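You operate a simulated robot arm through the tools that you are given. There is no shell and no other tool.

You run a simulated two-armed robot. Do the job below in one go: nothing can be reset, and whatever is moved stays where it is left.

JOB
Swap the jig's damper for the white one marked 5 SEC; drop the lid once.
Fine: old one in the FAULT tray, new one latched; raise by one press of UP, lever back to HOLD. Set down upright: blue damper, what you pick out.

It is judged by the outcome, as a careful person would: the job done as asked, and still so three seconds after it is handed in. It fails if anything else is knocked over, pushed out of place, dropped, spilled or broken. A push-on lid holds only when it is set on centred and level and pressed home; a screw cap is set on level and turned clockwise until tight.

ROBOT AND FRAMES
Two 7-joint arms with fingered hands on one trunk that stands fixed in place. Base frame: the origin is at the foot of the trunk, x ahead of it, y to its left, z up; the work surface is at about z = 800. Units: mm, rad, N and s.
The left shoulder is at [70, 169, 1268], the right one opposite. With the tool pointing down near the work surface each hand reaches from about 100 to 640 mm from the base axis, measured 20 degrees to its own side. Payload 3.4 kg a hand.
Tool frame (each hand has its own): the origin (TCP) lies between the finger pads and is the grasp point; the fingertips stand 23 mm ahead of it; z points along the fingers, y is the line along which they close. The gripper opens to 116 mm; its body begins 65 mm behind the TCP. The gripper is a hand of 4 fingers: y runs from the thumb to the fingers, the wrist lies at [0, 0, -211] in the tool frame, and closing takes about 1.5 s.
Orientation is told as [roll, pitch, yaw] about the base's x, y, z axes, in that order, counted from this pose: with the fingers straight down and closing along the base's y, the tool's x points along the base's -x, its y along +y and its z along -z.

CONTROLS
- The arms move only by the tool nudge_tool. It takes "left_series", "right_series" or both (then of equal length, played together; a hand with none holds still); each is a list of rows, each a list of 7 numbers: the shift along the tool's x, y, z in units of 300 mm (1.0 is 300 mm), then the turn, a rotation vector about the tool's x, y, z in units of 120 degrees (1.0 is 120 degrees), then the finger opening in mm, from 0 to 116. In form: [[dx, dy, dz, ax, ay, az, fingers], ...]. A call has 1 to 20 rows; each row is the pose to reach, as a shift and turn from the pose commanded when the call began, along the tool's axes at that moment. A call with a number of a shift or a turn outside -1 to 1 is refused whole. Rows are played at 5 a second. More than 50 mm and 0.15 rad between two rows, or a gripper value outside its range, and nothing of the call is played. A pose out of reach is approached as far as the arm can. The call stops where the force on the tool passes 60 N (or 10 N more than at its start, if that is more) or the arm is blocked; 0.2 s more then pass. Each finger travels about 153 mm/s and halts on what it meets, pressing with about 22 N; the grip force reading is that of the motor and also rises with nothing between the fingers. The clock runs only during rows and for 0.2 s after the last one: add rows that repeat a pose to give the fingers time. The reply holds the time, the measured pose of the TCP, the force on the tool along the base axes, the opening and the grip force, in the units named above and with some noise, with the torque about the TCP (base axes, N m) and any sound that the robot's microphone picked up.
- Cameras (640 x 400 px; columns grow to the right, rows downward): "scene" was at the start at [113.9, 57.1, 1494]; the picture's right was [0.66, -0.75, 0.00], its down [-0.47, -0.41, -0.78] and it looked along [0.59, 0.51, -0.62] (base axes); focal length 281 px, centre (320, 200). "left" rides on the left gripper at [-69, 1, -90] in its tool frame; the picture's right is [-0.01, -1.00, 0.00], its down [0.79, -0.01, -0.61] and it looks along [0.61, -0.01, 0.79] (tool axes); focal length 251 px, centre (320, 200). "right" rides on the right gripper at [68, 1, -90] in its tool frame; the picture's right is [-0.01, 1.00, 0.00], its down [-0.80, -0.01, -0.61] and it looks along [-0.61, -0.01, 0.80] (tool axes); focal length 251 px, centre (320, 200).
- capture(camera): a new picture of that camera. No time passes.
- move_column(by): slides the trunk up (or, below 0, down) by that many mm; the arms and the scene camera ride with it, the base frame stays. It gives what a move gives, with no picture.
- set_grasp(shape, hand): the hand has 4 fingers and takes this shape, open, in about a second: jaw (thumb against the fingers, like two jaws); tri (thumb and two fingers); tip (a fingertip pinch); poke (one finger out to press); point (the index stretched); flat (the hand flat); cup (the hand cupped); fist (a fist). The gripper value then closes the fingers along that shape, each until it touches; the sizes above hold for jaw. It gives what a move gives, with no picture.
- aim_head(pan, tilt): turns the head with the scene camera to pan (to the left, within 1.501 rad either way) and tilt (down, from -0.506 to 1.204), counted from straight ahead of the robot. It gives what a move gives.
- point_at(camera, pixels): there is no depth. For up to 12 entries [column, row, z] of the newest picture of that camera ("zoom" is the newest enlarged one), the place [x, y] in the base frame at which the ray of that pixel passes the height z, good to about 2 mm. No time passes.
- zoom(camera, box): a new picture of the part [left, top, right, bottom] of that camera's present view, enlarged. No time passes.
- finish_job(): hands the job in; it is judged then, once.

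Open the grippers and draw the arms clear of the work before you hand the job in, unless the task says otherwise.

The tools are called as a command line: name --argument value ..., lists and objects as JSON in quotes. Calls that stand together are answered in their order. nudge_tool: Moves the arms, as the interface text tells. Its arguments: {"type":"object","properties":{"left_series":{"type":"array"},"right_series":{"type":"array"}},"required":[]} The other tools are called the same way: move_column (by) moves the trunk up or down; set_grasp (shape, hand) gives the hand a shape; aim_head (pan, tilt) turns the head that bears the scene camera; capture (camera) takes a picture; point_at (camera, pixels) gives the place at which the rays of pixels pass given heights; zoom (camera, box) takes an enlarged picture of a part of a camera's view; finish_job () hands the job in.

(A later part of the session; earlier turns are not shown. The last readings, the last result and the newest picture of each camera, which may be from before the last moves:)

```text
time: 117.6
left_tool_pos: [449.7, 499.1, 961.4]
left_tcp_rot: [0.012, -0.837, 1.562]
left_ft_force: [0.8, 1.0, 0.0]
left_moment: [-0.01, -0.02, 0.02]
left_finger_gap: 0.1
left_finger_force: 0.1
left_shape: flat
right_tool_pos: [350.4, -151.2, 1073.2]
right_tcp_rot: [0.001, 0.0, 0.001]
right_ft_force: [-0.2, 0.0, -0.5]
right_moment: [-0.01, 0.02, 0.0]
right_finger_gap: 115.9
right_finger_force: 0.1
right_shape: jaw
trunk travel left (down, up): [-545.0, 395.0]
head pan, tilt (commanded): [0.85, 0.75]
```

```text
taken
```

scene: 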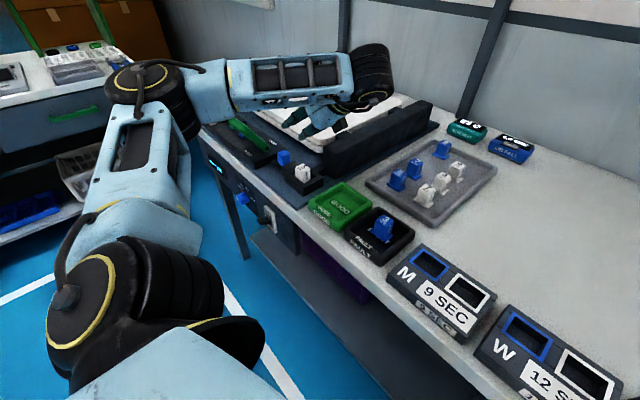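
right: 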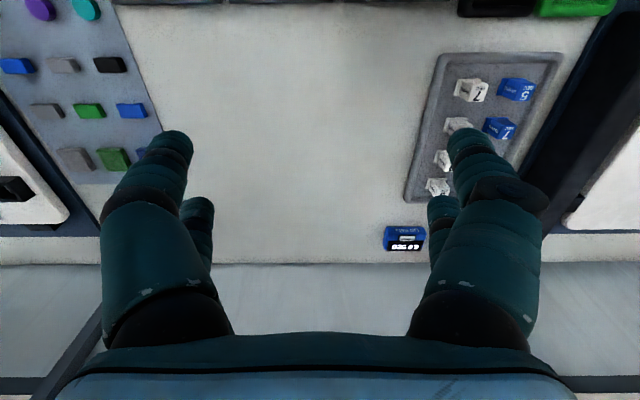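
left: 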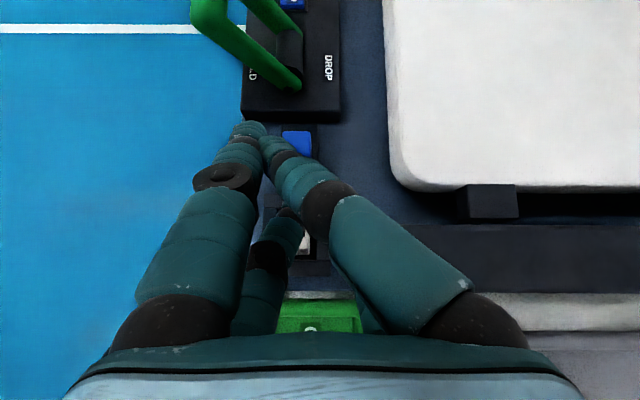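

The corridor between the lever and the lid is visible. I advance +y to y=690 at z=960.

nudge_tool --left_series '[[-0.085, 0, 0.095, 0, 0, 0, 0], [-0.17, 0, 0.189, 0, 0, 0, 0], [-0.256, 0, 0.284, 0, 0, 0, 0], [-0.341, 0, 0.378, 0, 0, 0, 0], [-0.426, 0, 0.473, 0, 0, 0, 0], [-0.426, 0, 0.473, 0, 0, 0, 0]]'

capture --camera "left"

zoom --camera "scene" --box '[200, 60, 400, 200]'

```text
time: 119.0
left_tool_pos: [448.6, 691.1, 960.3]
left_tcp_rot: [0.013, -0.838, 1.562]
left_ft_force: [-1.1, 0.8, -0.3]
left_moment: [-0.02, 0.03, 0.04]
left_finger_gap: 0.0
left_finger_force: 0.2
left_shape: flat
right_tool_pos: [350.2, -151.4, 1072.0]
right_tcp_rot: [0.001, 0.001, 0.001]
right_ft_force: [0.0, -0.7, -0.2]
right_moment: [-0.01, 0.01, 0.01]
right_finger_gap: 116.0
right_finger_force: 0.0
right_shape: jaw
trunk travel left (down, up): [-545.0, 395.0]
head pan, tilt (commanded): [0.85, 0.75]
```

```text
taken
```

left: 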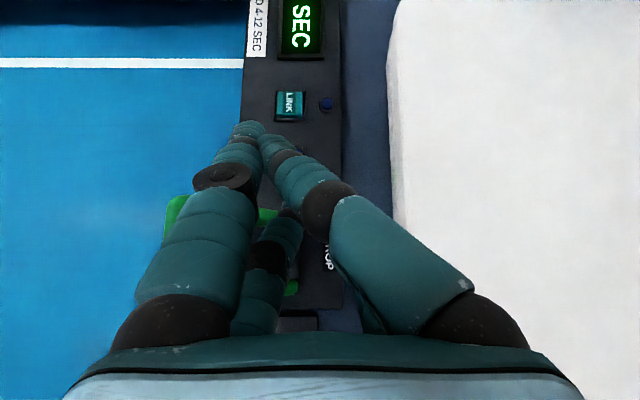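

```text
2.86 times, centred on (300, 130) of scene
```

zoom: 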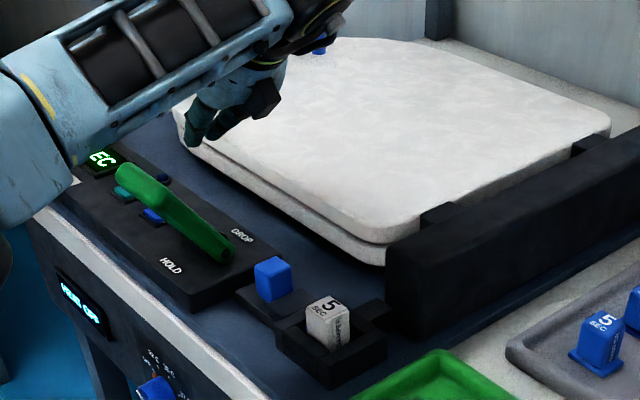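

I check LINK's position and the front straight fingertip's pixel (247,130) against the console plane.

point_at --camera "left" --pixels '[[290, 104, 843], [277, 104, 843], [304, 104, 843], [290, 91, 843], [290, 117, 843], [326, 104, 843], [243, 120, 840], [343, 120, 840], [392, 120, 862]]'

zoom --camera "left" --box '[200, 80, 360, 220]'

```text
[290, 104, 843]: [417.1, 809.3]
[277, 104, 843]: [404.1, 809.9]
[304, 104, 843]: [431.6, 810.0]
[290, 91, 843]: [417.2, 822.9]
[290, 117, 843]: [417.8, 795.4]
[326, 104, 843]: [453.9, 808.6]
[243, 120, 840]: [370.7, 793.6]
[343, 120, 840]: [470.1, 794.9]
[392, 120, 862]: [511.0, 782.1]
```

```text
2.86 times, centred on (280, 150) of left
```

zoom: 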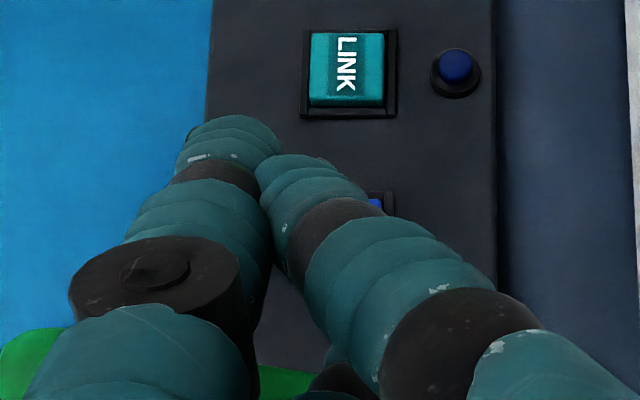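

The fingers changed with the commanded value 0. I command 116 in "flat" to see its open form.

nudge_tool --left_series '[[0, 0, 0, 0, 0, 0, 116], [0, 0, 0, 0, 0, 0, 116], [0, 0, 0, 0, 0, 0, 116], [0, 0, 0, 0, 0, 0, 116]]'

capture --camera "left"

zoom --camera "scene" --box '[230, 60, 310, 130]'

```text
time: 120.0
left_tool_pos: [448.5, 690.3, 960.3]
left_tcp_rot: [0.013, -0.838, 1.561]
left_ft_force: [0.7, 0.9, 0.5]
left_moment: [0.01, 0.03, -0.01]
left_finger_gap: 0.1
left_finger_force: 0.1
left_shape: flat
right_tool_pos: [350.0, -150.5, 1072.7]
right_tcp_rot: [-0.001, 0.001, 0.002]
right_ft_force: [0.3, 0.4, -0.8]
right_moment: [0.0, 0.03, -0.01]
right_finger_gap: 116.1
right_finger_force: 0.2
right_shape: jaw
trunk travel left (down, up): [-545.0, 395.0]
head pan, tilt (commanded): [0.85, 0.75]
```

```text
taken
```

left: 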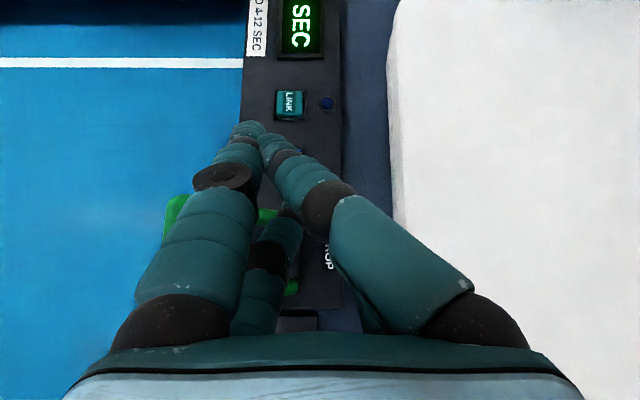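

```text
5.71 times, centred on (270, 95) of scene
```

zoom: 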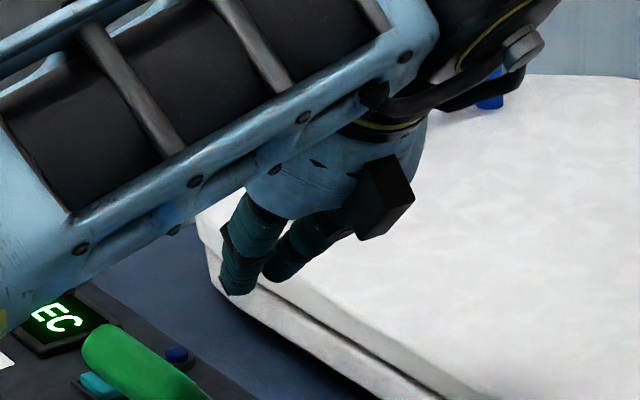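

I triangulate the two visible fingertips, scene-zoom (238,292) and (278,278), at candidate heights.

point_at --camera "zoom" --pixels '[[238, 292, 910], [238, 292, 925], [238, 292, 940], [238, 292, 955], [278, 280, 910], [278, 280, 925], [278, 280, 940], [278, 280, 955]]'

point_at --camera "left" --pixels '[[247, 124, 920], [247, 124, 950], [270, 145, 920], [270, 145, 950], [262, 135, 950]]'

```text
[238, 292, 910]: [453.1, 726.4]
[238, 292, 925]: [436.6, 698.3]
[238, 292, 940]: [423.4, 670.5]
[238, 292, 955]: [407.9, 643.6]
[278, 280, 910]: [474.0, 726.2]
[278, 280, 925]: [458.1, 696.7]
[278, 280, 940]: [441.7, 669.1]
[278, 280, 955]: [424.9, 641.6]
```

```text
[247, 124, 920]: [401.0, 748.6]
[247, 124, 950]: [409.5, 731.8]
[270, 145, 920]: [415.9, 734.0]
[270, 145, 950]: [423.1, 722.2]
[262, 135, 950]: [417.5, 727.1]
```

The rear finger pair is straight and lies together near the tool axis (tips at tool (19,-1,37)), a good pusher. I yaw 13° more and move to a hover with those tips ~36 mm above UP at (423,750).

nudge_tool --left_series '[[0.0, 0.02, 0.04, -0.02, 0, -0.018, 116], [0.0, 0.039, 0.09, -0.04, 0, -0.036, 116], [0.0, 0.058, 0.14, -0.06, 0, -0.054, 116], [0.002, 0.077, 0.204, -0.0805, 0, -0.0725, 116], [0.002, 0.077, 0.204, -0.0805, 0, -0.0725, 116]]'

capture --camera "left"

zoom --camera "scene" --box '[220, 60, 320, 150]'

```text
time: 121.2
left_tool_pos: [425.6, 735.7, 919.5]
left_tcp_rot: [0.012, -0.84, 1.788]
left_ft_force: [-0.4, 0.1, 0.4]
left_moment: [0.04, -0.03, 0.01]
left_finger_gap: 0.0
left_finger_force: 0.1
left_shape: flat
right_tool_pos: [350.5, -151.2, 1072.0]
right_tcp_rot: [0.001, 0.0, 0.002]
right_ft_force: [0.0, 0.9, -0.2]
right_moment: [0.01, 0.04, -0.03]
right_finger_gap: 115.9
right_finger_force: 0.0
right_shape: jaw
trunk travel left (down, up): [-545.0, 395.0]
head pan, tilt (commanded): [0.85, 0.75]
```

```text
taken
```

left: 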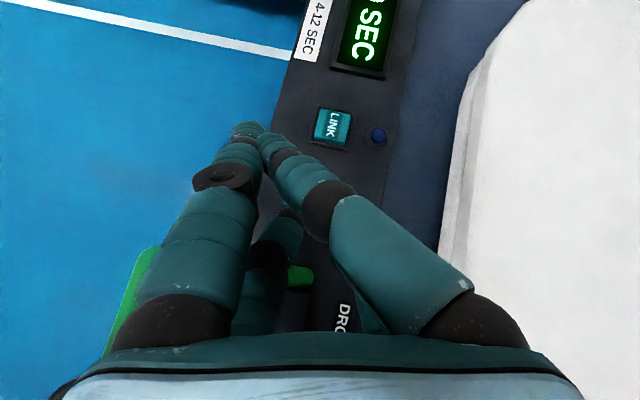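

```text
4.44 times, centred on (270, 105) of scene
```

zoom: 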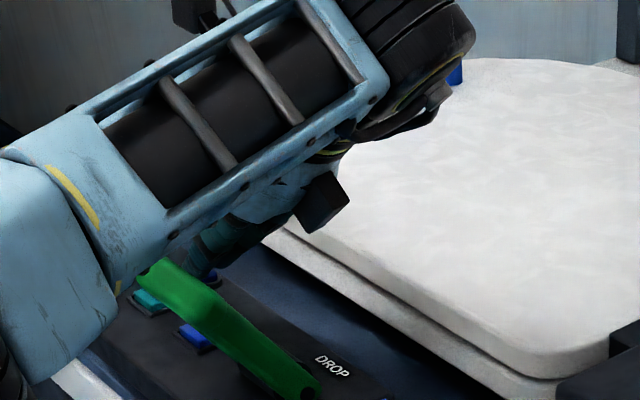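

The fingertips hover near the console. I zoom closely to see the tips relative to UP.

zoom --camera "scene" --box '[225, 100, 281, 150]'

zoom --camera "left" --box '[230, 90, 390, 290]'

```text
8.00 times, centred on (253, 125) of scene
```

zoom: 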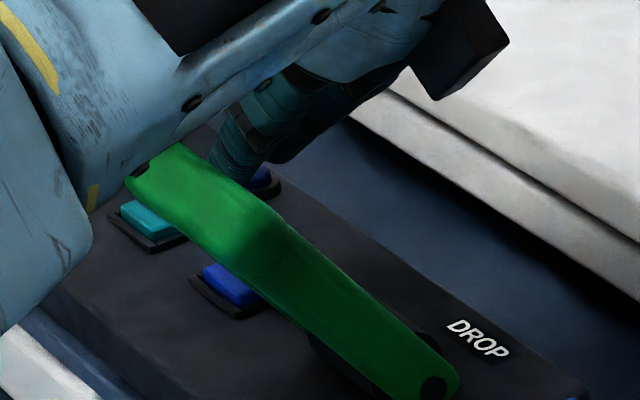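

```text
2.00 times, centred on (310, 190) of left
```

zoom: 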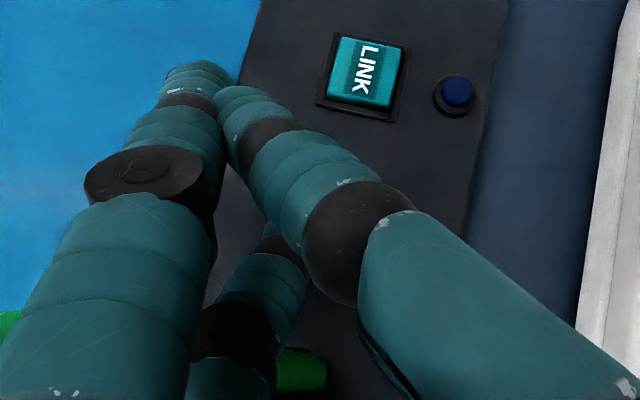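

Small lateral shift for lever clearance: I move +5.6 in x, +2.6 in y and lower 26 mm, then check.

nudge_tool --left_series '[[-0.003, -0.02, 0.003, 0, 0, 0, 116], [0.018, -0.02, 0.022, 0, 0, 0, 116], [0.04, -0.02, 0.042, 0, 0, 0, 116], [0.0614, -0.02, 0.061, 0, 0, 0, 116], [0.0614, -0.02, 0.061, 0, 0, 0, 116]]'

zoom --camera "left" --box '[210, 90, 410, 300]'

zoom --camera "scene" --box '[225, 100, 281, 150]'

```text
time: 122.4
left_tool_pos: [432.7, 737.2, 894.4]
left_tcp_rot: [0.013, -0.84, 1.789]
left_ft_force: [0.3, -0.2, -0.5]
left_moment: [-0.01, 0.0, 0.01]
left_finger_gap: 0.0
left_finger_force: 0.2
left_shape: flat
right_tool_pos: [350.9, -150.2, 1072.3]
right_tcp_rot: [0.0, 0.0, 0.001]
right_ft_force: [0.3, 0.6, -0.5]
right_moment: [0.01, -0.02, -0.02]
right_finger_gap: 115.8
right_finger_force: 0.0
right_shape: jaw
trunk travel left (down, up): [-545.0, 395.0]
head pan, tilt (commanded): [0.85, 0.75]
```

```text
1.90 times, centred on (310, 195) of left
```

zoom: 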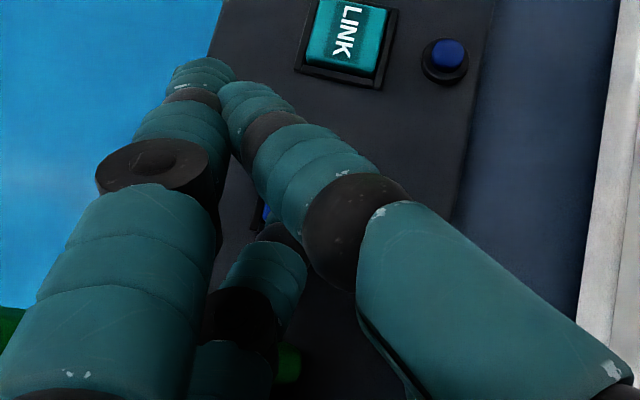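

```text
8.00 times, centred on (253, 125) of scene
```

zoom: 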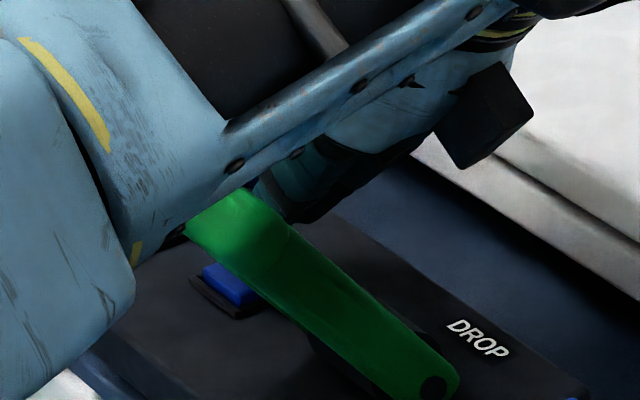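

I verify UP's position with both cameras: scene zoom (228,283) and left pixel (283,202).

point_at --camera "zoom" --pixels '[[228, 283, 844], [203, 270, 844], [230, 303, 844], [270, 285, 844], [245, 265, 844]]'

capture --camera "left"

point_at --camera "left" --pixels '[[282, 202, 844], [281, 206, 844], [326, 120, 844], [295, 206, 850], [302, 200, 850], [302, 190, 850]]'

```text
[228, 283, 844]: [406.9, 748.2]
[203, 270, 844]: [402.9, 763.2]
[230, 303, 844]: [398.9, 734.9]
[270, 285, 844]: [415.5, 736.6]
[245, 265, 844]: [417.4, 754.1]
```

```text
taken
```

left: 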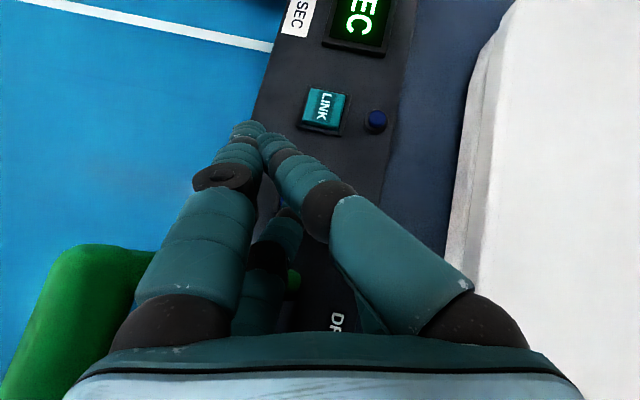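

```text
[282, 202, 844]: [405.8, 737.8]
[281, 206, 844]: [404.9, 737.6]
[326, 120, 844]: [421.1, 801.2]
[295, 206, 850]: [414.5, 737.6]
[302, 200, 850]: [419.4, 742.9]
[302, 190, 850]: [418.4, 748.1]
```

Everything is consistent: UP lies under the lower fingertips. I lower slowly, 6 mm, watching force and sounds.

nudge_tool --left_series '[[0.005, 0, 0.0045, 0, 0, 0, 116], [0.01, 0, 0.009, 0, 0, 0, 116], [0.015, 0, 0.0134, 0, 0, 0, 116]]'

```text
time: 123.2
left_tool_pos: [432.7, 735.9, 888.7]
left_tcp_rot: [0.013, -0.839, 1.789]
left_ft_force: [-0.7, 0.4, -0.8]
left_moment: [-0.05, 0.01, -0.01]
left_finger_gap: 0.2
left_finger_force: 0.0
left_shape: flat
right_tool_pos: [349.4, -150.8, 1072.6]
right_tcp_rot: [-0.001, 0.0, 0.001]
right_ft_force: [-0.4, 0.0, 0.2]
right_moment: [-0.01, 0.0, 0.03]
right_finger_gap: 115.9
right_finger_force: 0.0
right_shape: jaw
trunk travel left (down, up): [-545.0, 395.0]
head pan, tilt (commanded): [0.85, 0.75]
```

No contact yet at 888.7; I go down another 5 mm.

nudge_tool --left_series '[[0.004, 0, 0.0037, 0, 0, 0, 116], [0.008, 0, 0.0074, 0, 0, 0, 116], [0.0124, 0, 0.0111, 0, 0, 0, 116]]'

zoom --camera "scene" --box '[225, 100, 281, 150]'

```text
time: 124.0
left_tool_pos: [431.9, 737.9, 882.3]
left_tcp_rot: [0.011, -0.841, 1.788]
left_ft_force: [-0.4, -0.1, -0.1]
left_moment: [0.01, 0.0, 0.0]
left_finger_gap: 0.2
left_finger_force: 0.2
left_shape: flat
right_tool_pos: [349.7, -151.0, 1072.8]
right_tcp_rot: [0.0, 0.0, 0.002]
right_ft_force: [0.4, -1.0, -0.5]
right_moment: [0.03, 0.01, 0.04]
right_finger_gap: 115.8
right_finger_force: 0.1
right_shape: jaw
trunk travel left (down, up): [-545.0, 395.0]
head pan, tilt (commanded): [0.85, 0.75]
```

```text
8.00 times, centred on (253, 125) of scene
```

zoom: 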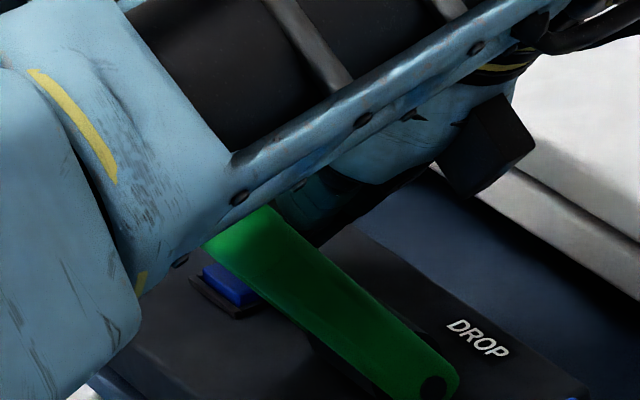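

No contact at 882. I check the whole arm's clearance to the lever in the scene view.

capture --camera "scene"

zoom --camera "left" --box '[210, 90, 410, 300]'

```text
taken
```

scene: 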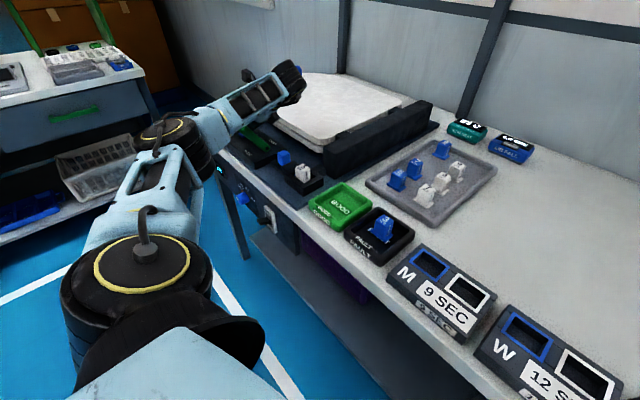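

```text
1.90 times, centred on (310, 195) of left
```

zoom: 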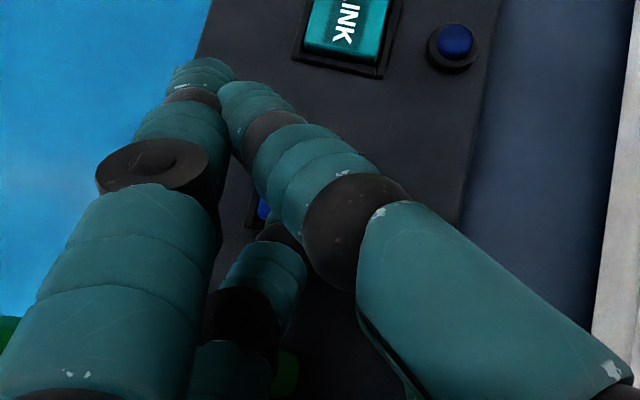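

The forearm is clear (it only overlaps in the image) and the fingertip should be just above UP. I continue down in 1.5–2 mm steps.

nudge_tool --left_series '[[0.004, 0, 0.0035, 0, 0, 0, 116], [0.0075, 0, 0.0067, 0, 0, 0, 116], [0.0099, 0, 0.0089, 0, 0, 0, 116]]'

```text
time: 124.8
left_tool_pos: [433.3, 738.3, 880.6]
left_tcp_rot: [0.009, -0.84, 1.79]
left_ft_force: [4.0, 4.0, 10.1]
left_moment: [-0.26, 0.17, 0.14]
left_finger_gap: 0.0
left_finger_force: 0.0
left_shape: flat
right_tool_pos: [350.0, -152.2, 1072.9]
right_tcp_rot: [0.003, 0.002, 0.0]
right_ft_force: [0.3, 0.5, 0.7]
right_moment: [0.02, 0.05, 0.03]
right_finger_gap: 115.9
right_finger_force: 0.1
right_shape: jaw
trunk travel left (down, up): [-545.0, 395.0]
head pan, tilt (commanded): [0.85, 0.75]
```

Contact at 880.6 (4,4,10 N), but the moment points to the lever's far arm at about (411,708,870), not the button. I back off upward and check that the lever is unmoved.

nudge_tool --left_series '[[-0.031, 0, -0.028, 0, 0, 0, 116], [-0.075, 0, -0.067, 0, 0, 0, 116], [-0.124, 0, -0.1115, 0, 0, 0, 116], [-0.124, 0, -0.1115, 0, 0, 0, 116]]'

capture --camera "left"

zoom --camera "scene" --box '[200, 90, 320, 190]'

```text
time: 125.8
left_tool_pos: [432.5, 739.0, 927.5]
left_tcp_rot: [0.012, -0.841, 1.789]
left_ft_force: [0.5, 0.2, 0.0]
left_moment: [0.01, 0.02, -0.01]
left_finger_gap: 0.2
left_finger_force: 0.0
left_shape: flat
right_tool_pos: [350.6, -150.3, 1073.4]
right_tcp_rot: [0.0, 0.0, 0.003]
right_ft_force: [-0.2, 0.0, -1.4]
right_moment: [0.03, 0.0, 0.02]
right_finger_gap: 115.9
right_finger_force: 0.0
right_shape: jaw
trunk travel left (down, up): [-545.0, 395.0]
head pan, tilt (commanded): [0.85, 0.75]
```

```text
taken
```

left: 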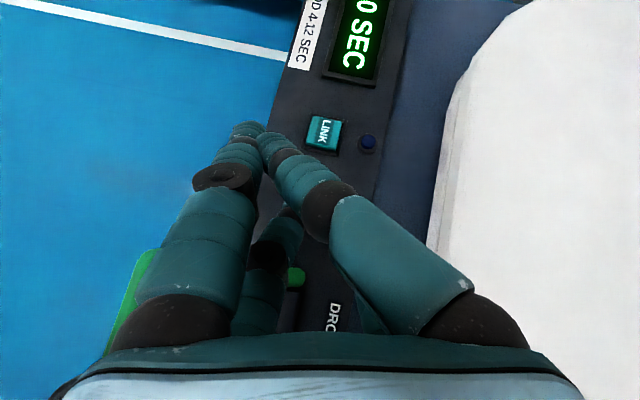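

```text
4.00 times, centred on (260, 140) of scene
```

zoom: 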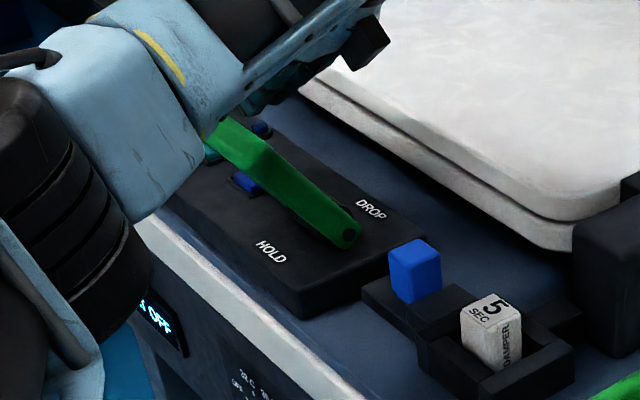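

The lever is unchanged at HOLD. I re-aim: yaw 95°, tilt 45°, so the lower left fingertip comes down at (428,760), which keeps a few mm more from the lever arm; first to a hover.

nudge_tool --left_series '[[0.01, -0.01, 0.02, 0.0174, 0.0089, 0.0139, 116], [0.02, -0.02, 0.045, 0.0348, 0.0178, 0.0279, 116], [0.0343, -0.0294, 0.0742, 0.0522, 0.0267, 0.0418, 116], [0.0343, -0.0294, 0.0742, 0.0522, 0.0267, 0.0418, 116]]'

capture --camera "left"

```text
time: 126.8
left_tool_pos: [438.7, 748.5, 905.2]
left_tcp_rot: [-0.005, -0.782, 1.662]
left_ft_force: [0.1, 0.3, -0.4]
left_moment: [0.01, 0.02, 0.0]
left_finger_gap: 0.0
left_finger_force: 0.0
left_shape: flat
right_tool_pos: [350.4, -150.8, 1072.3]
right_tcp_rot: [0.0, -0.001, 0.003]
right_ft_force: [-0.2, 0.2, -0.5]
right_moment: [-0.02, -0.03, 0.04]
right_finger_gap: 116.0
right_finger_force: 0.1
right_shape: jaw
trunk travel left (down, up): [-545.0, 395.0]
head pan, tilt (commanded): [0.85, 0.75]
```

```text
taken
```

left: 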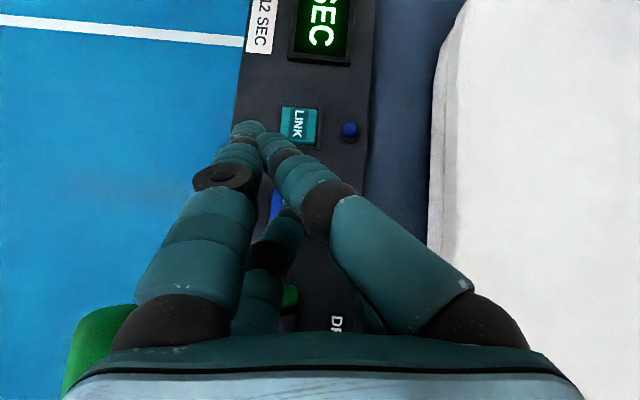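

Hover is good; UP's edge shows at (277,205). I lower 18 mm, then proceed in small steps.

nudge_tool --left_series '[[0.014, 0, 0.014, 0, 0, 0, 116], [0.028, 0, 0.028, 0, 0, 0, 116], [0.0424, 0, 0.0424, 0, 0, 0, 116]]'

zoom --camera "left" --box '[210, 90, 410, 300]'

```text
time: 127.6
left_tool_pos: [438.4, 749.8, 890.0]
left_tcp_rot: [-0.007, -0.782, 1.66]
left_ft_force: [1.0, -0.3, 0.1]
left_moment: [0.01, -0.01, 0.03]
left_finger_gap: 0.1
left_finger_force: 0.1
left_shape: flat
right_tool_pos: [349.9, -150.8, 1072.6]
right_tcp_rot: [-0.001, -0.001, 0.002]
right_ft_force: [0.3, -0.9, 0.2]
right_moment: [-0.02, 0.0, 0.01]
right_finger_gap: 115.9
right_finger_force: 0.0
right_shape: jaw
trunk travel left (down, up): [-545.0, 395.0]
head pan, tilt (commanded): [0.85, 0.75]
```

```text
1.90 times, centred on (310, 195) of left
```

zoom: 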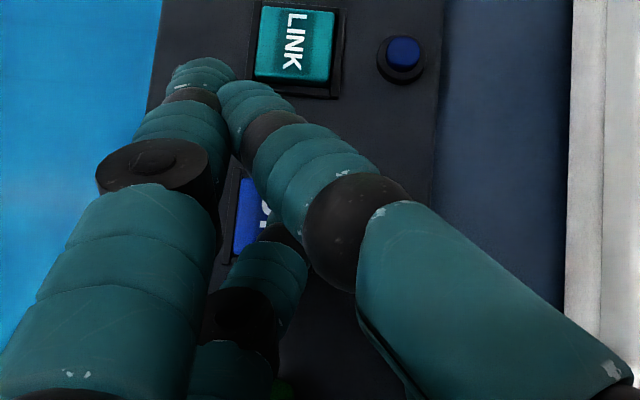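

UP is visible at zoom (280,220) with the lower fingertip over it. I go down 6 mm more.

nudge_tool --left_series '[[0.0047, 0, 0.0047, 0, 0, 0, 116], [0.0094, 0, 0.0094, 0, 0, 0, 116], [0.0141, 0, 0.0141, 0, 0, 0, 116]]'

```text
time: 128.4
left_tool_pos: [439.2, 748.6, 882.6]
left_tcp_rot: [-0.007, -0.783, 1.66]
left_ft_force: [-0.1, 0.0, -0.3]
left_moment: [-0.04, -0.02, -0.02]
left_finger_gap: 0.0
left_finger_force: 0.0
left_shape: flat
right_tool_pos: [350.6, -150.6, 1072.5]
right_tcp_rot: [0.0, 0.001, 0.001]
right_ft_force: [0.2, -0.2, -0.5]
right_moment: [-0.04, 0.0, 0.02]
right_finger_gap: 115.9
right_finger_force: 0.0
right_shape: jaw
trunk travel left (down, up): [-545.0, 395.0]
head pan, tilt (commanded): [0.85, 0.75]
```

No contact at 882.6. I continue down 4 mm.

nudge_tool --left_series '[[0.0035, 0, 0.0035, 0, 0, 0, 116], [0.007, 0, 0.007, 0, 0, 0, 116], [0.0095, 0, 0.0095, 0, 0, 0, 116]]'

zoom --camera "left" --box '[210, 90, 410, 300]'

```text
time: 129.2
left_tool_pos: [438.6, 749.1, 878.2]
left_tcp_rot: [-0.006, -0.785, 1.661]
left_ft_force: [-0.8, -0.5, 2.1]
left_moment: [0.02, 0.05, 0.0]
left_finger_gap: 0.1
left_finger_force: 0.0
left_shape: flat
right_tool_pos: [350.1, -150.3, 1072.1]
right_tcp_rot: [0.0, -0.001, 0.002]
right_ft_force: [0.1, -0.1, -1.1]
right_moment: [-0.01, 0.0, 0.01]
right_finger_gap: 115.8
right_finger_force: 0.0
right_shape: jaw
trunk travel left (down, up): [-545.0, 395.0]
head pan, tilt (commanded): [0.85, 0.75]
heard: click
```

```text
1.90 times, centred on (310, 195) of left
```

zoom: 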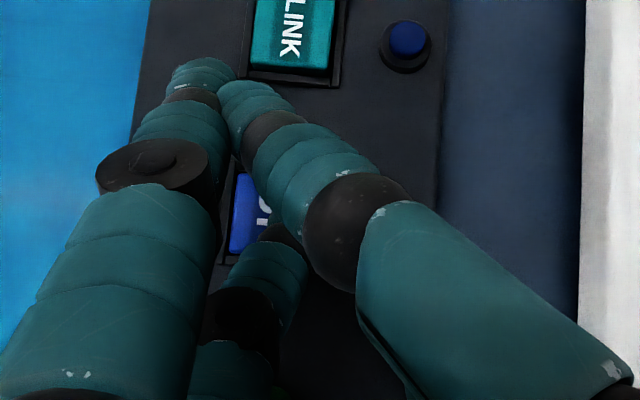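

I heard a click with light contact: UP has been pressed once. I retreat straight up at once and then back along -y.

nudge_tool --left_series '[[-0.08, 0, -0.08, 0, 0, 0, 116], [-0.19, 0, -0.19, 0, 0, 0, 116], [-0.26, 0, -0.26, 0, 0, 0, 116], [-0.16, 0, -0.36, 0, 0, 0, 116], [-0.06, 0, -0.46, 0, 0, 0, 116], [0.04, 0, -0.56, 0, 0, 0, 116]]'

capture --camera "scene"

capture --camera "left"

```text
time: 130.6
left_tool_pos: [447.7, 623.0, 990.2]
left_tcp_rot: [-0.004, -0.783, 1.662]
left_ft_force: [-0.1, -0.1, 0.3]
left_moment: [0.03, -0.02, 0.0]
left_finger_gap: 0.1
left_finger_force: 0.1
left_shape: flat
right_tool_pos: [349.4, -150.8, 1072.5]
right_tcp_rot: [0.002, -0.001, 0.001]
right_ft_force: [1.1, 0.0, 0.9]
right_moment: [0.02, -0.04, 0.03]
right_finger_gap: 115.9
right_finger_force: 0.1
right_shape: jaw
trunk travel left (down, up): [-545.0, 395.0]
head pan, tilt (commanded): [0.85, 0.75]
```

```text
taken
```

scene: 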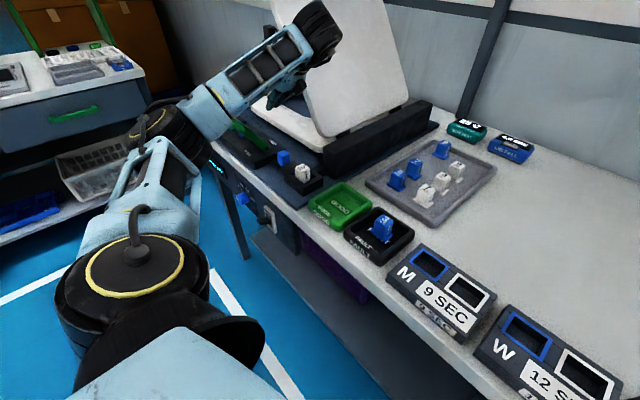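

```text
taken
```

left: 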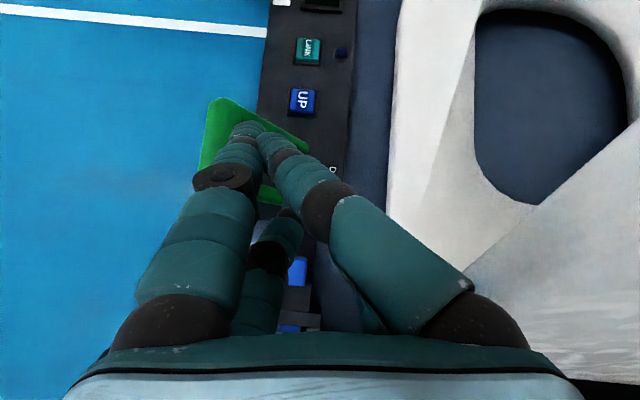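

The lid is rising. I clear the hand to the robot side (−x) and check the lid's state.

nudge_tool --left_series '[[-0.005, 0.108, -0.02, 0, 0, 0, 116], [-0.01, 0.216, -0.04, 0, 0, 0, 116], [-0.015, 0.324, -0.057, 0, 0, 0, 116], [-0.0194, 0.4317, -0.0748, 0, 0, 0, 116], [-0.0194, 0.4317, -0.0748, 0, 0, 0, 116]]'

capture --camera "scene"

capture --camera "left"

```text
time: 131.8
left_tool_pos: [374.4, 624.7, 1017.1]
left_tcp_rot: [-0.005, -0.778, 1.66]
left_ft_force: [0.5, 0.4, 0.1]
left_moment: [-0.04, 0.0, 0.0]
left_finger_gap: 0.0
left_finger_force: 0.0
left_shape: flat
left hand out of reach, approached as far as the arm can: row 2, 3, 4, 5
right_tool_pos: [350.1, -149.7, 1072.2]
right_tcp_rot: [0.0, 0.001, 0.002]
right_ft_force: [-0.6, 0.1, -0.3]
right_moment: [-0.02, 0.04, -0.03]
right_finger_gap: 115.9
right_finger_force: 0.0
right_shape: jaw
trunk travel left (down, up): [-545.0, 395.0]
head pan, tilt (commanded): [0.85, 0.75]
```

```text
taken
```

scene: 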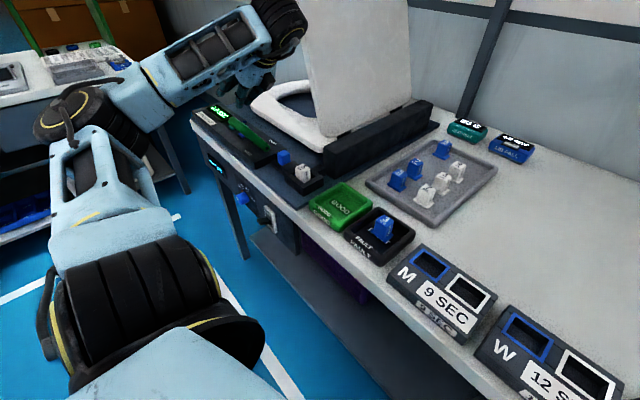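

```text
taken
```

left: 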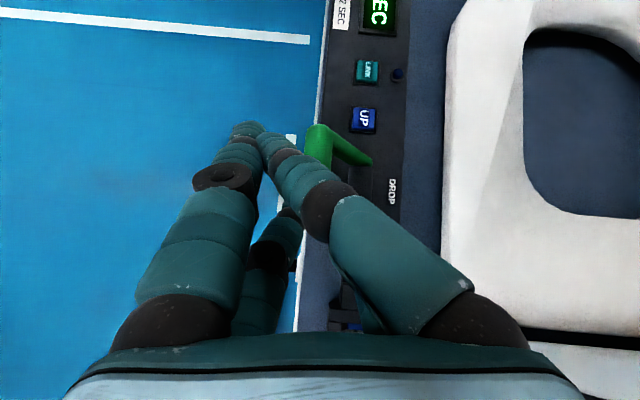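

The lid stands fully up. I rotate the hand to yaw 75 and move toward the robot side of the lever bar, still above it.

nudge_tool --left_series '[[0, 0, 0, 0.03, 0, 0.03, 116], [0, 0, 0, 0.06, 0, 0.06, 116], [-0.001, 0.04, 0.02, 0.09, 0, 0.09, 116], [-0.002, 0.09, 0.05, 0.118, 0, 0.118, 116], [-0.004, 0.142, 0.084, 0.118, 0, 0.118, 116], [-0.004, 0.142, 0.084, 0.118, 0, 0.118, 116]]'

capture --camera "left"

```text
time: 133.2
left_tool_pos: [277.6, 615.9, 991.3]
left_tcp_rot: [-0.007, -0.783, 1.312]
left_ft_force: [0.4, -0.7, -0.1]
left_moment: [-0.01, 0.01, -0.04]
left_finger_gap: 0.1
left_finger_force: 0.1
left_shape: flat
left hand out of reach, approached as far as the arm can: row 1
right_tool_pos: [349.5, -151.1, 1072.8]
right_tcp_rot: [0.001, 0.003, 0.002]
right_ft_force: [0.9, -0.2, 0.5]
right_moment: [0.05, 0.01, -0.01]
right_finger_gap: 116.1
right_finger_force: 0.0
right_shape: jaw
trunk travel left (down, up): [-545.0, 395.0]
head pan, tilt (commanded): [0.85, 0.75]
```

```text
taken
```

left: 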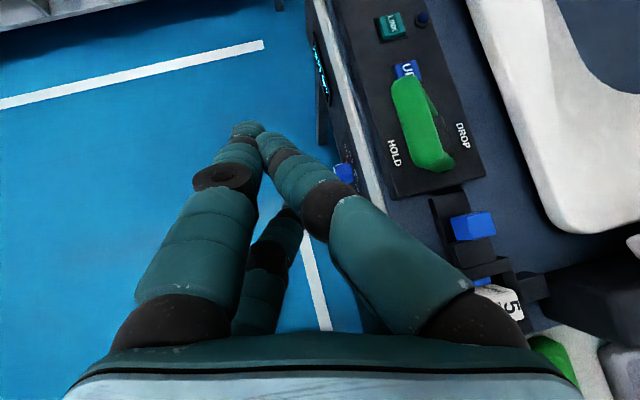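

The hand is now on the robot side at (278,616,991), yaw 75. I lower to beside the bar: TCP (320,675,935).

nudge_tool --left_series '[[-0.01, -0.029, 0.097, 0, 0, 0, 116], [-0.019, -0.058, 0.195, 0, 0, 0, 116], [-0.0287, -0.0864, 0.292, 0, 0, 0, 116], [-0.0287, -0.0864, 0.292, 0, 0, 0, 116]]'

capture --camera "left"

capture --camera "scene"

```text
time: 134.2
left_tool_pos: [319.4, 674.4, 935.5]
left_tcp_rot: [-0.007, -0.783, 1.313]
left_ft_force: [0.0, 0.0, 0.6]
left_moment: [0.03, 0.02, 0.0]
left_finger_gap: 0.0
left_finger_force: 0.0
left_shape: flat
right_tool_pos: [349.6, -150.8, 1072.7]
right_tcp_rot: [0.001, 0.001, 0.003]
right_ft_force: [0.6, -0.4, -0.8]
right_moment: [-0.03, 0.0, 0.0]
right_finger_gap: 115.8
right_finger_force: 0.0
right_shape: jaw
trunk travel left (down, up): [-545.0, 395.0]
head pan, tilt (commanded): [0.85, 0.75]
```

```text
taken
```

left: 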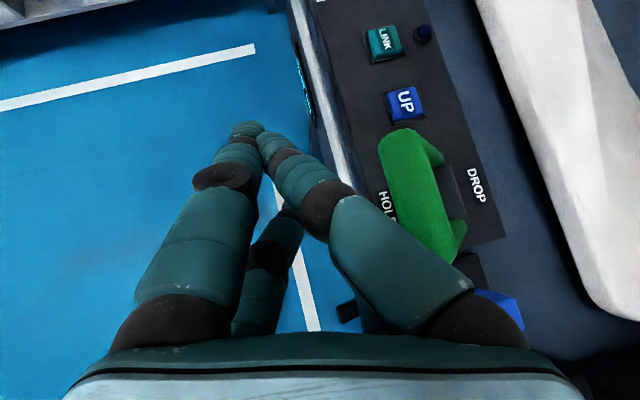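

```text
taken
```

scene: 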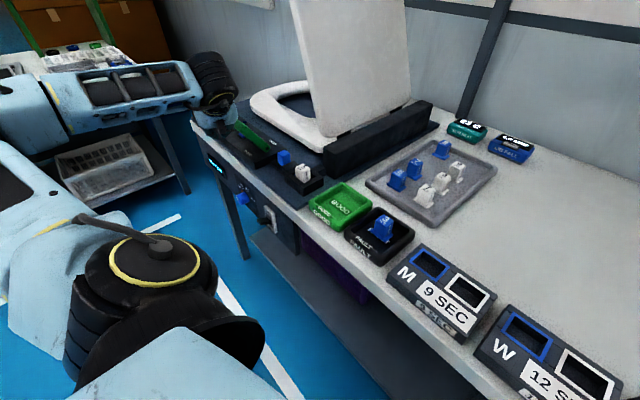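

The bar lies just to the +x side of the fingers. I push +x in steps to about the lever's middle and beyond, watching force.

nudge_tool --left_series '[[-0.0121, -0.0645, 0.012, 0, 0, 0, 116], [-0.0241, -0.1289, 0.024, 0, 0, 0, 116], [-0.0362, -0.1934, 0.0361, 0, 0, 0, 116], [-0.0483, -0.2579, 0.0481, 0, 0, 0, 116]]'

capture --camera "left"

```text
time: 135.2
left_tool_pos: [398.8, 673.6, 933.9]
left_tcp_rot: [-0.004, -0.781, 1.31]
left_ft_force: [0.4, -0.3, 0.7]
left_moment: [-0.01, 0.03, 0.03]
left_finger_gap: 0.0
left_finger_force: 0.0
left_shape: flat
right_tool_pos: [350.7, -151.6, 1071.9]
right_tcp_rot: [0.0, 0.002, 0.001]
right_ft_force: [0.3, -0.3, 0.3]
right_moment: [0.02, 0.02, -0.01]
right_finger_gap: 115.9
right_finger_force: 0.0
right_shape: jaw
trunk travel left (down, up): [-545.0, 395.0]
head pan, tilt (commanded): [0.85, 0.75]
```

```text
taken
```

left: 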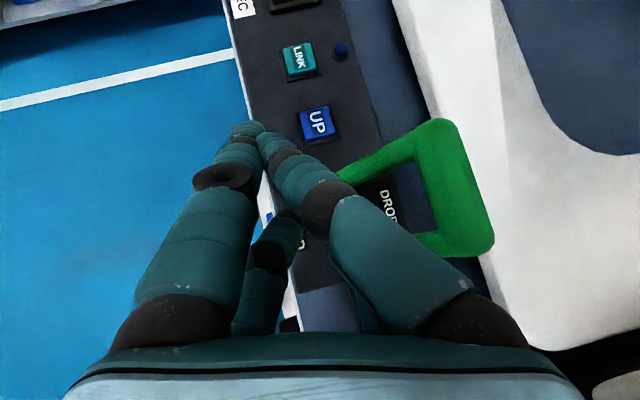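

The lever has flipped over to DROP. I withdraw to -x at once and watch the lid fall.

nudge_tool --left_series '[[0.0241, 0.1289, -0.024, 0, 0, 0, 116], [0.0483, 0.2579, -0.0481, 0, 0, 0, 116], [0.06, 0.34, -0.08, 0, 0, 0, 116]]'

capture --camera "scene"

capture --camera "left"

```text
time: 136.0
left_tool_pos: [291.8, 670.7, 939.4]
left_tcp_rot: [-0.009, -0.783, 1.313]
left_ft_force: [0.4, 0.4, 0.7]
left_moment: [0.03, 0.0, 0.03]
left_finger_gap: 0.1
left_finger_force: 0.1
left_shape: flat
right_tool_pos: [349.3, -152.2, 1072.5]
right_tcp_rot: [0.0, 0.001, 0.002]
right_ft_force: [-0.8, 0.2, -0.3]
right_moment: [0.01, -0.01, 0.0]
right_finger_gap: 116.0
right_finger_force: 0.1
right_shape: jaw
trunk travel left (down, up): [-545.0, 395.0]
head pan, tilt (commanded): [0.85, 0.75]
```

```text
taken
```

scene: 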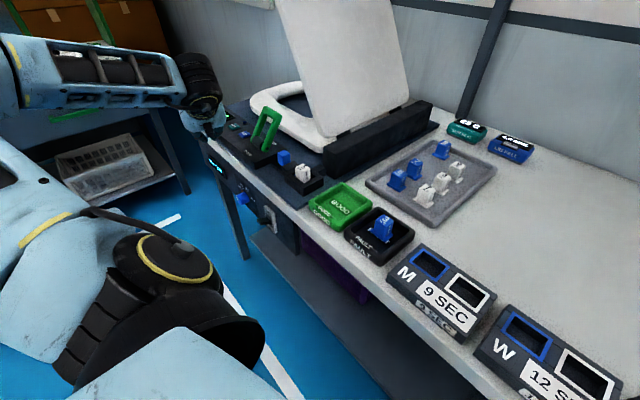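

```text
taken
```

left: 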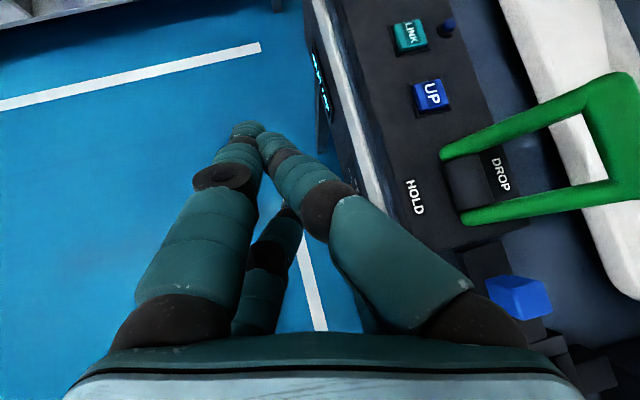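

The lid has begun to come down slowly. I hold still and wait.

nudge_tool --left_series '[[0, 0, 0, 0, 0, 0, 116], [0, 0, 0, 0, 0, 0, 116], [0, 0, 0, 0, 0, 0, 116], [0, 0, 0, 0, 0, 0, 116], [0, 0, 0, 0, 0, 0, 116], [0, 0, 0, 0, 0, 0, 116], [0, 0, 0, 0, 0, 0, 116], [0, 0, 0, 0, 0, 0, 116], [0, 0, 0, 0, 0, 0, 116], [0, 0, 0, 0, 0, 0, 116]]'

capture --camera "scene"

```text
time: 138.2
left_tool_pos: [292.7, 670.9, 940.0]
left_tcp_rot: [-0.006, -0.784, 1.312]
left_ft_force: [-0.1, 0.1, 0.1]
left_moment: [0.04, 0.01, 0.03]
left_finger_gap: 0.0
left_finger_force: 0.1
left_shape: flat
right_tool_pos: [348.6, -151.2, 1072.8]
right_tcp_rot: [0.001, -0.002, 0.002]
right_ft_force: [0.3, -0.2, 0.6]
right_moment: [0.0, -0.01, 0.02]
right_finger_gap: 115.7
right_finger_force: 0.0
right_shape: jaw
trunk travel left (down, up): [-545.0, 395.0]
head pan, tilt (commanded): [0.85, 0.75]
```

```text
taken
```

scene: 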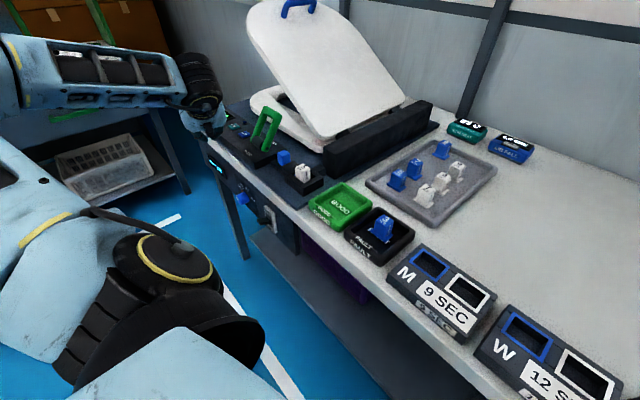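

The lid is about half way down, damped. I wait another 3 seconds.

nudge_tool --left_series '[[0, 0, 0, 0, 0, 0, 116], [0, 0, 0, 0, 0, 0, 116], [0, 0, 0, 0, 0, 0, 116], [0, 0, 0, 0, 0, 0, 116], [0, 0, 0, 0, 0, 0, 116], [0, 0, 0, 0, 0, 0, 116], [0, 0, 0, 0, 0, 0, 116], [0, 0, 0, 0, 0, 0, 116], [0, 0, 0, 0, 0, 0, 116], [0, 0, 0, 0, 0, 0, 116], [0, 0, 0, 0, 0, 0, 116], [0, 0, 0, 0, 0, 0, 116], [0, 0, 0, 0, 0, 0, 116], [0, 0, 0, 0, 0, 0, 116], [0, 0, 0, 0, 0, 0, 116]]'

capture --camera "scene"

capture --camera "left"

```text
time: 141.4
left_tool_pos: [293.9, 671.3, 938.8]
left_tcp_rot: [-0.007, -0.784, 1.313]
left_ft_force: [0.0, 0.3, 0.1]
left_moment: [0.02, -0.03, 0.02]
left_finger_gap: 0.0
left_finger_force: 0.1
left_shape: flat
right_tool_pos: [349.5, -150.9, 1074.8]
right_tcp_rot: [-0.001, 0.001, 0.001]
right_ft_force: [0.8, -0.2, -0.7]
right_moment: [-0.03, 0.03, 0.02]
right_finger_gap: 115.9
right_finger_force: 0.0
right_shape: jaw
trunk travel left (down, up): [-545.0, 395.0]
head pan, tilt (commanded): [0.85, 0.75]
```

```text
taken
```

scene: 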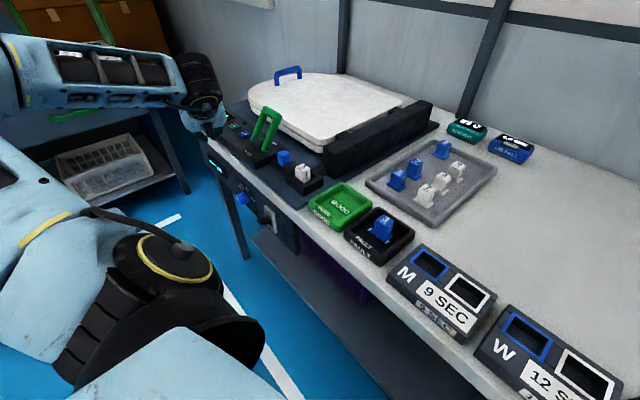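

```text
taken
```

left: 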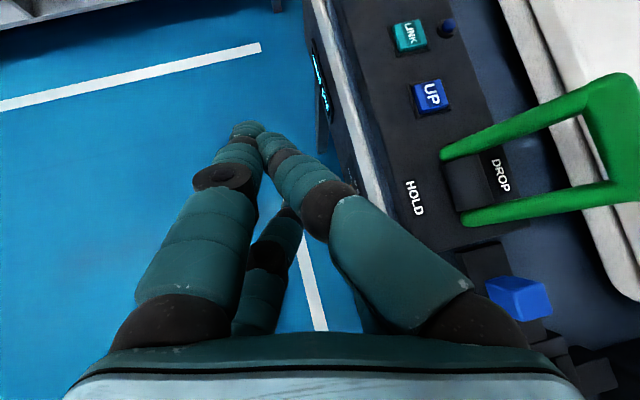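

The lid appears to be down. I zoom on the LID FALL display and the lid to confirm.

zoom --camera "scene" --box '[430, 105, 560, 180]'

zoom --camera "scene" --box '[200, 60, 440, 200]'

```text
4.92 times, centred on (495, 142) of scene
```

zoom: 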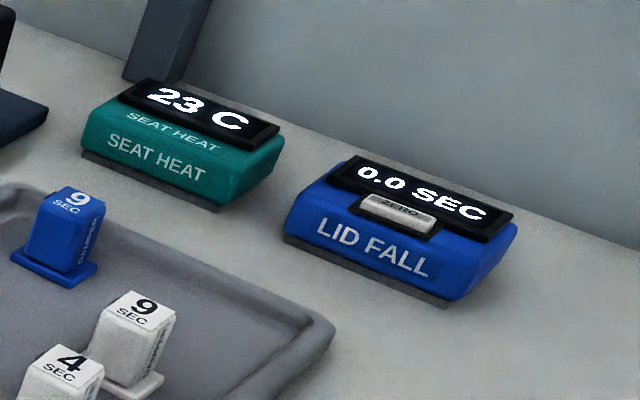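

```text
2.67 times, centred on (320, 130) of scene
```

zoom: 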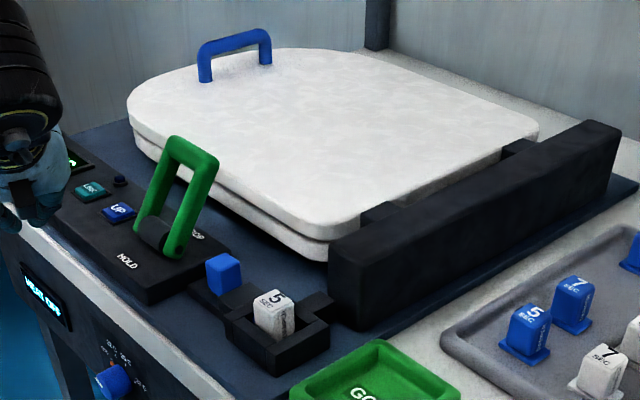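

LID FALL shows 0.0 (no link, not asked for); the lid lies flat again. Next the lever must go back: I raise the hand and bring it over to the +x side of the bar (now near x=473).

nudge_tool --left_series '[[-0.088, 0, -0.088, 0, 0, 0, 116], [-0.1765, 0, -0.177, 0, 0, 0, 116], [-0.2134, -0.1373, -0.14, 0, 0, 0, 116], [-0.2504, -0.2745, -0.103, 0, 0, 0, 116], [-0.2873, -0.4118, -0.067, 0, 0, 0, 116], [-0.3243, -0.549, -0.03, 0, 0, 0, 116], [-0.3612, -0.6863, 0.007, 0, 0, 0, 116], [-0.3612, -0.6863, 0.007, 0, 0, 0, 116]]'

capture --camera "left"

capture --camera "scene"

```text
time: 143.2
left_tool_pos: [511.9, 695.3, 1014.9]
left_tcp_rot: [-0.01, -0.783, 1.314]
left_ft_force: [-0.9, 0.4, 0.3]
left_moment: [-0.02, 0.01, 0.01]
left_finger_gap: 0.0
left_finger_force: 0.0
left_shape: flat
right_tool_pos: [349.2, -150.2, 1074.0]
right_tcp_rot: [0.0, 0.0, 0.002]
right_ft_force: [-0.5, 0.5, -0.1]
right_moment: [0.02, 0.01, -0.01]
right_finger_gap: 115.9
right_finger_force: 0.0
right_shape: jaw
trunk travel left (down, up): [-545.0, 395.0]
head pan, tilt (commanded): [0.85, 0.75]
```

```text
taken
```

left: 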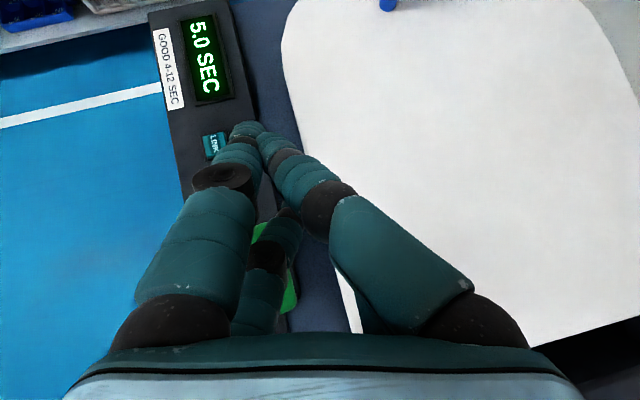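

```text
taken
```

scene: 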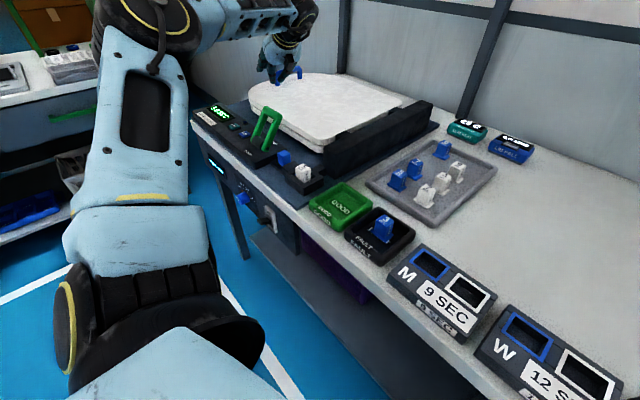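

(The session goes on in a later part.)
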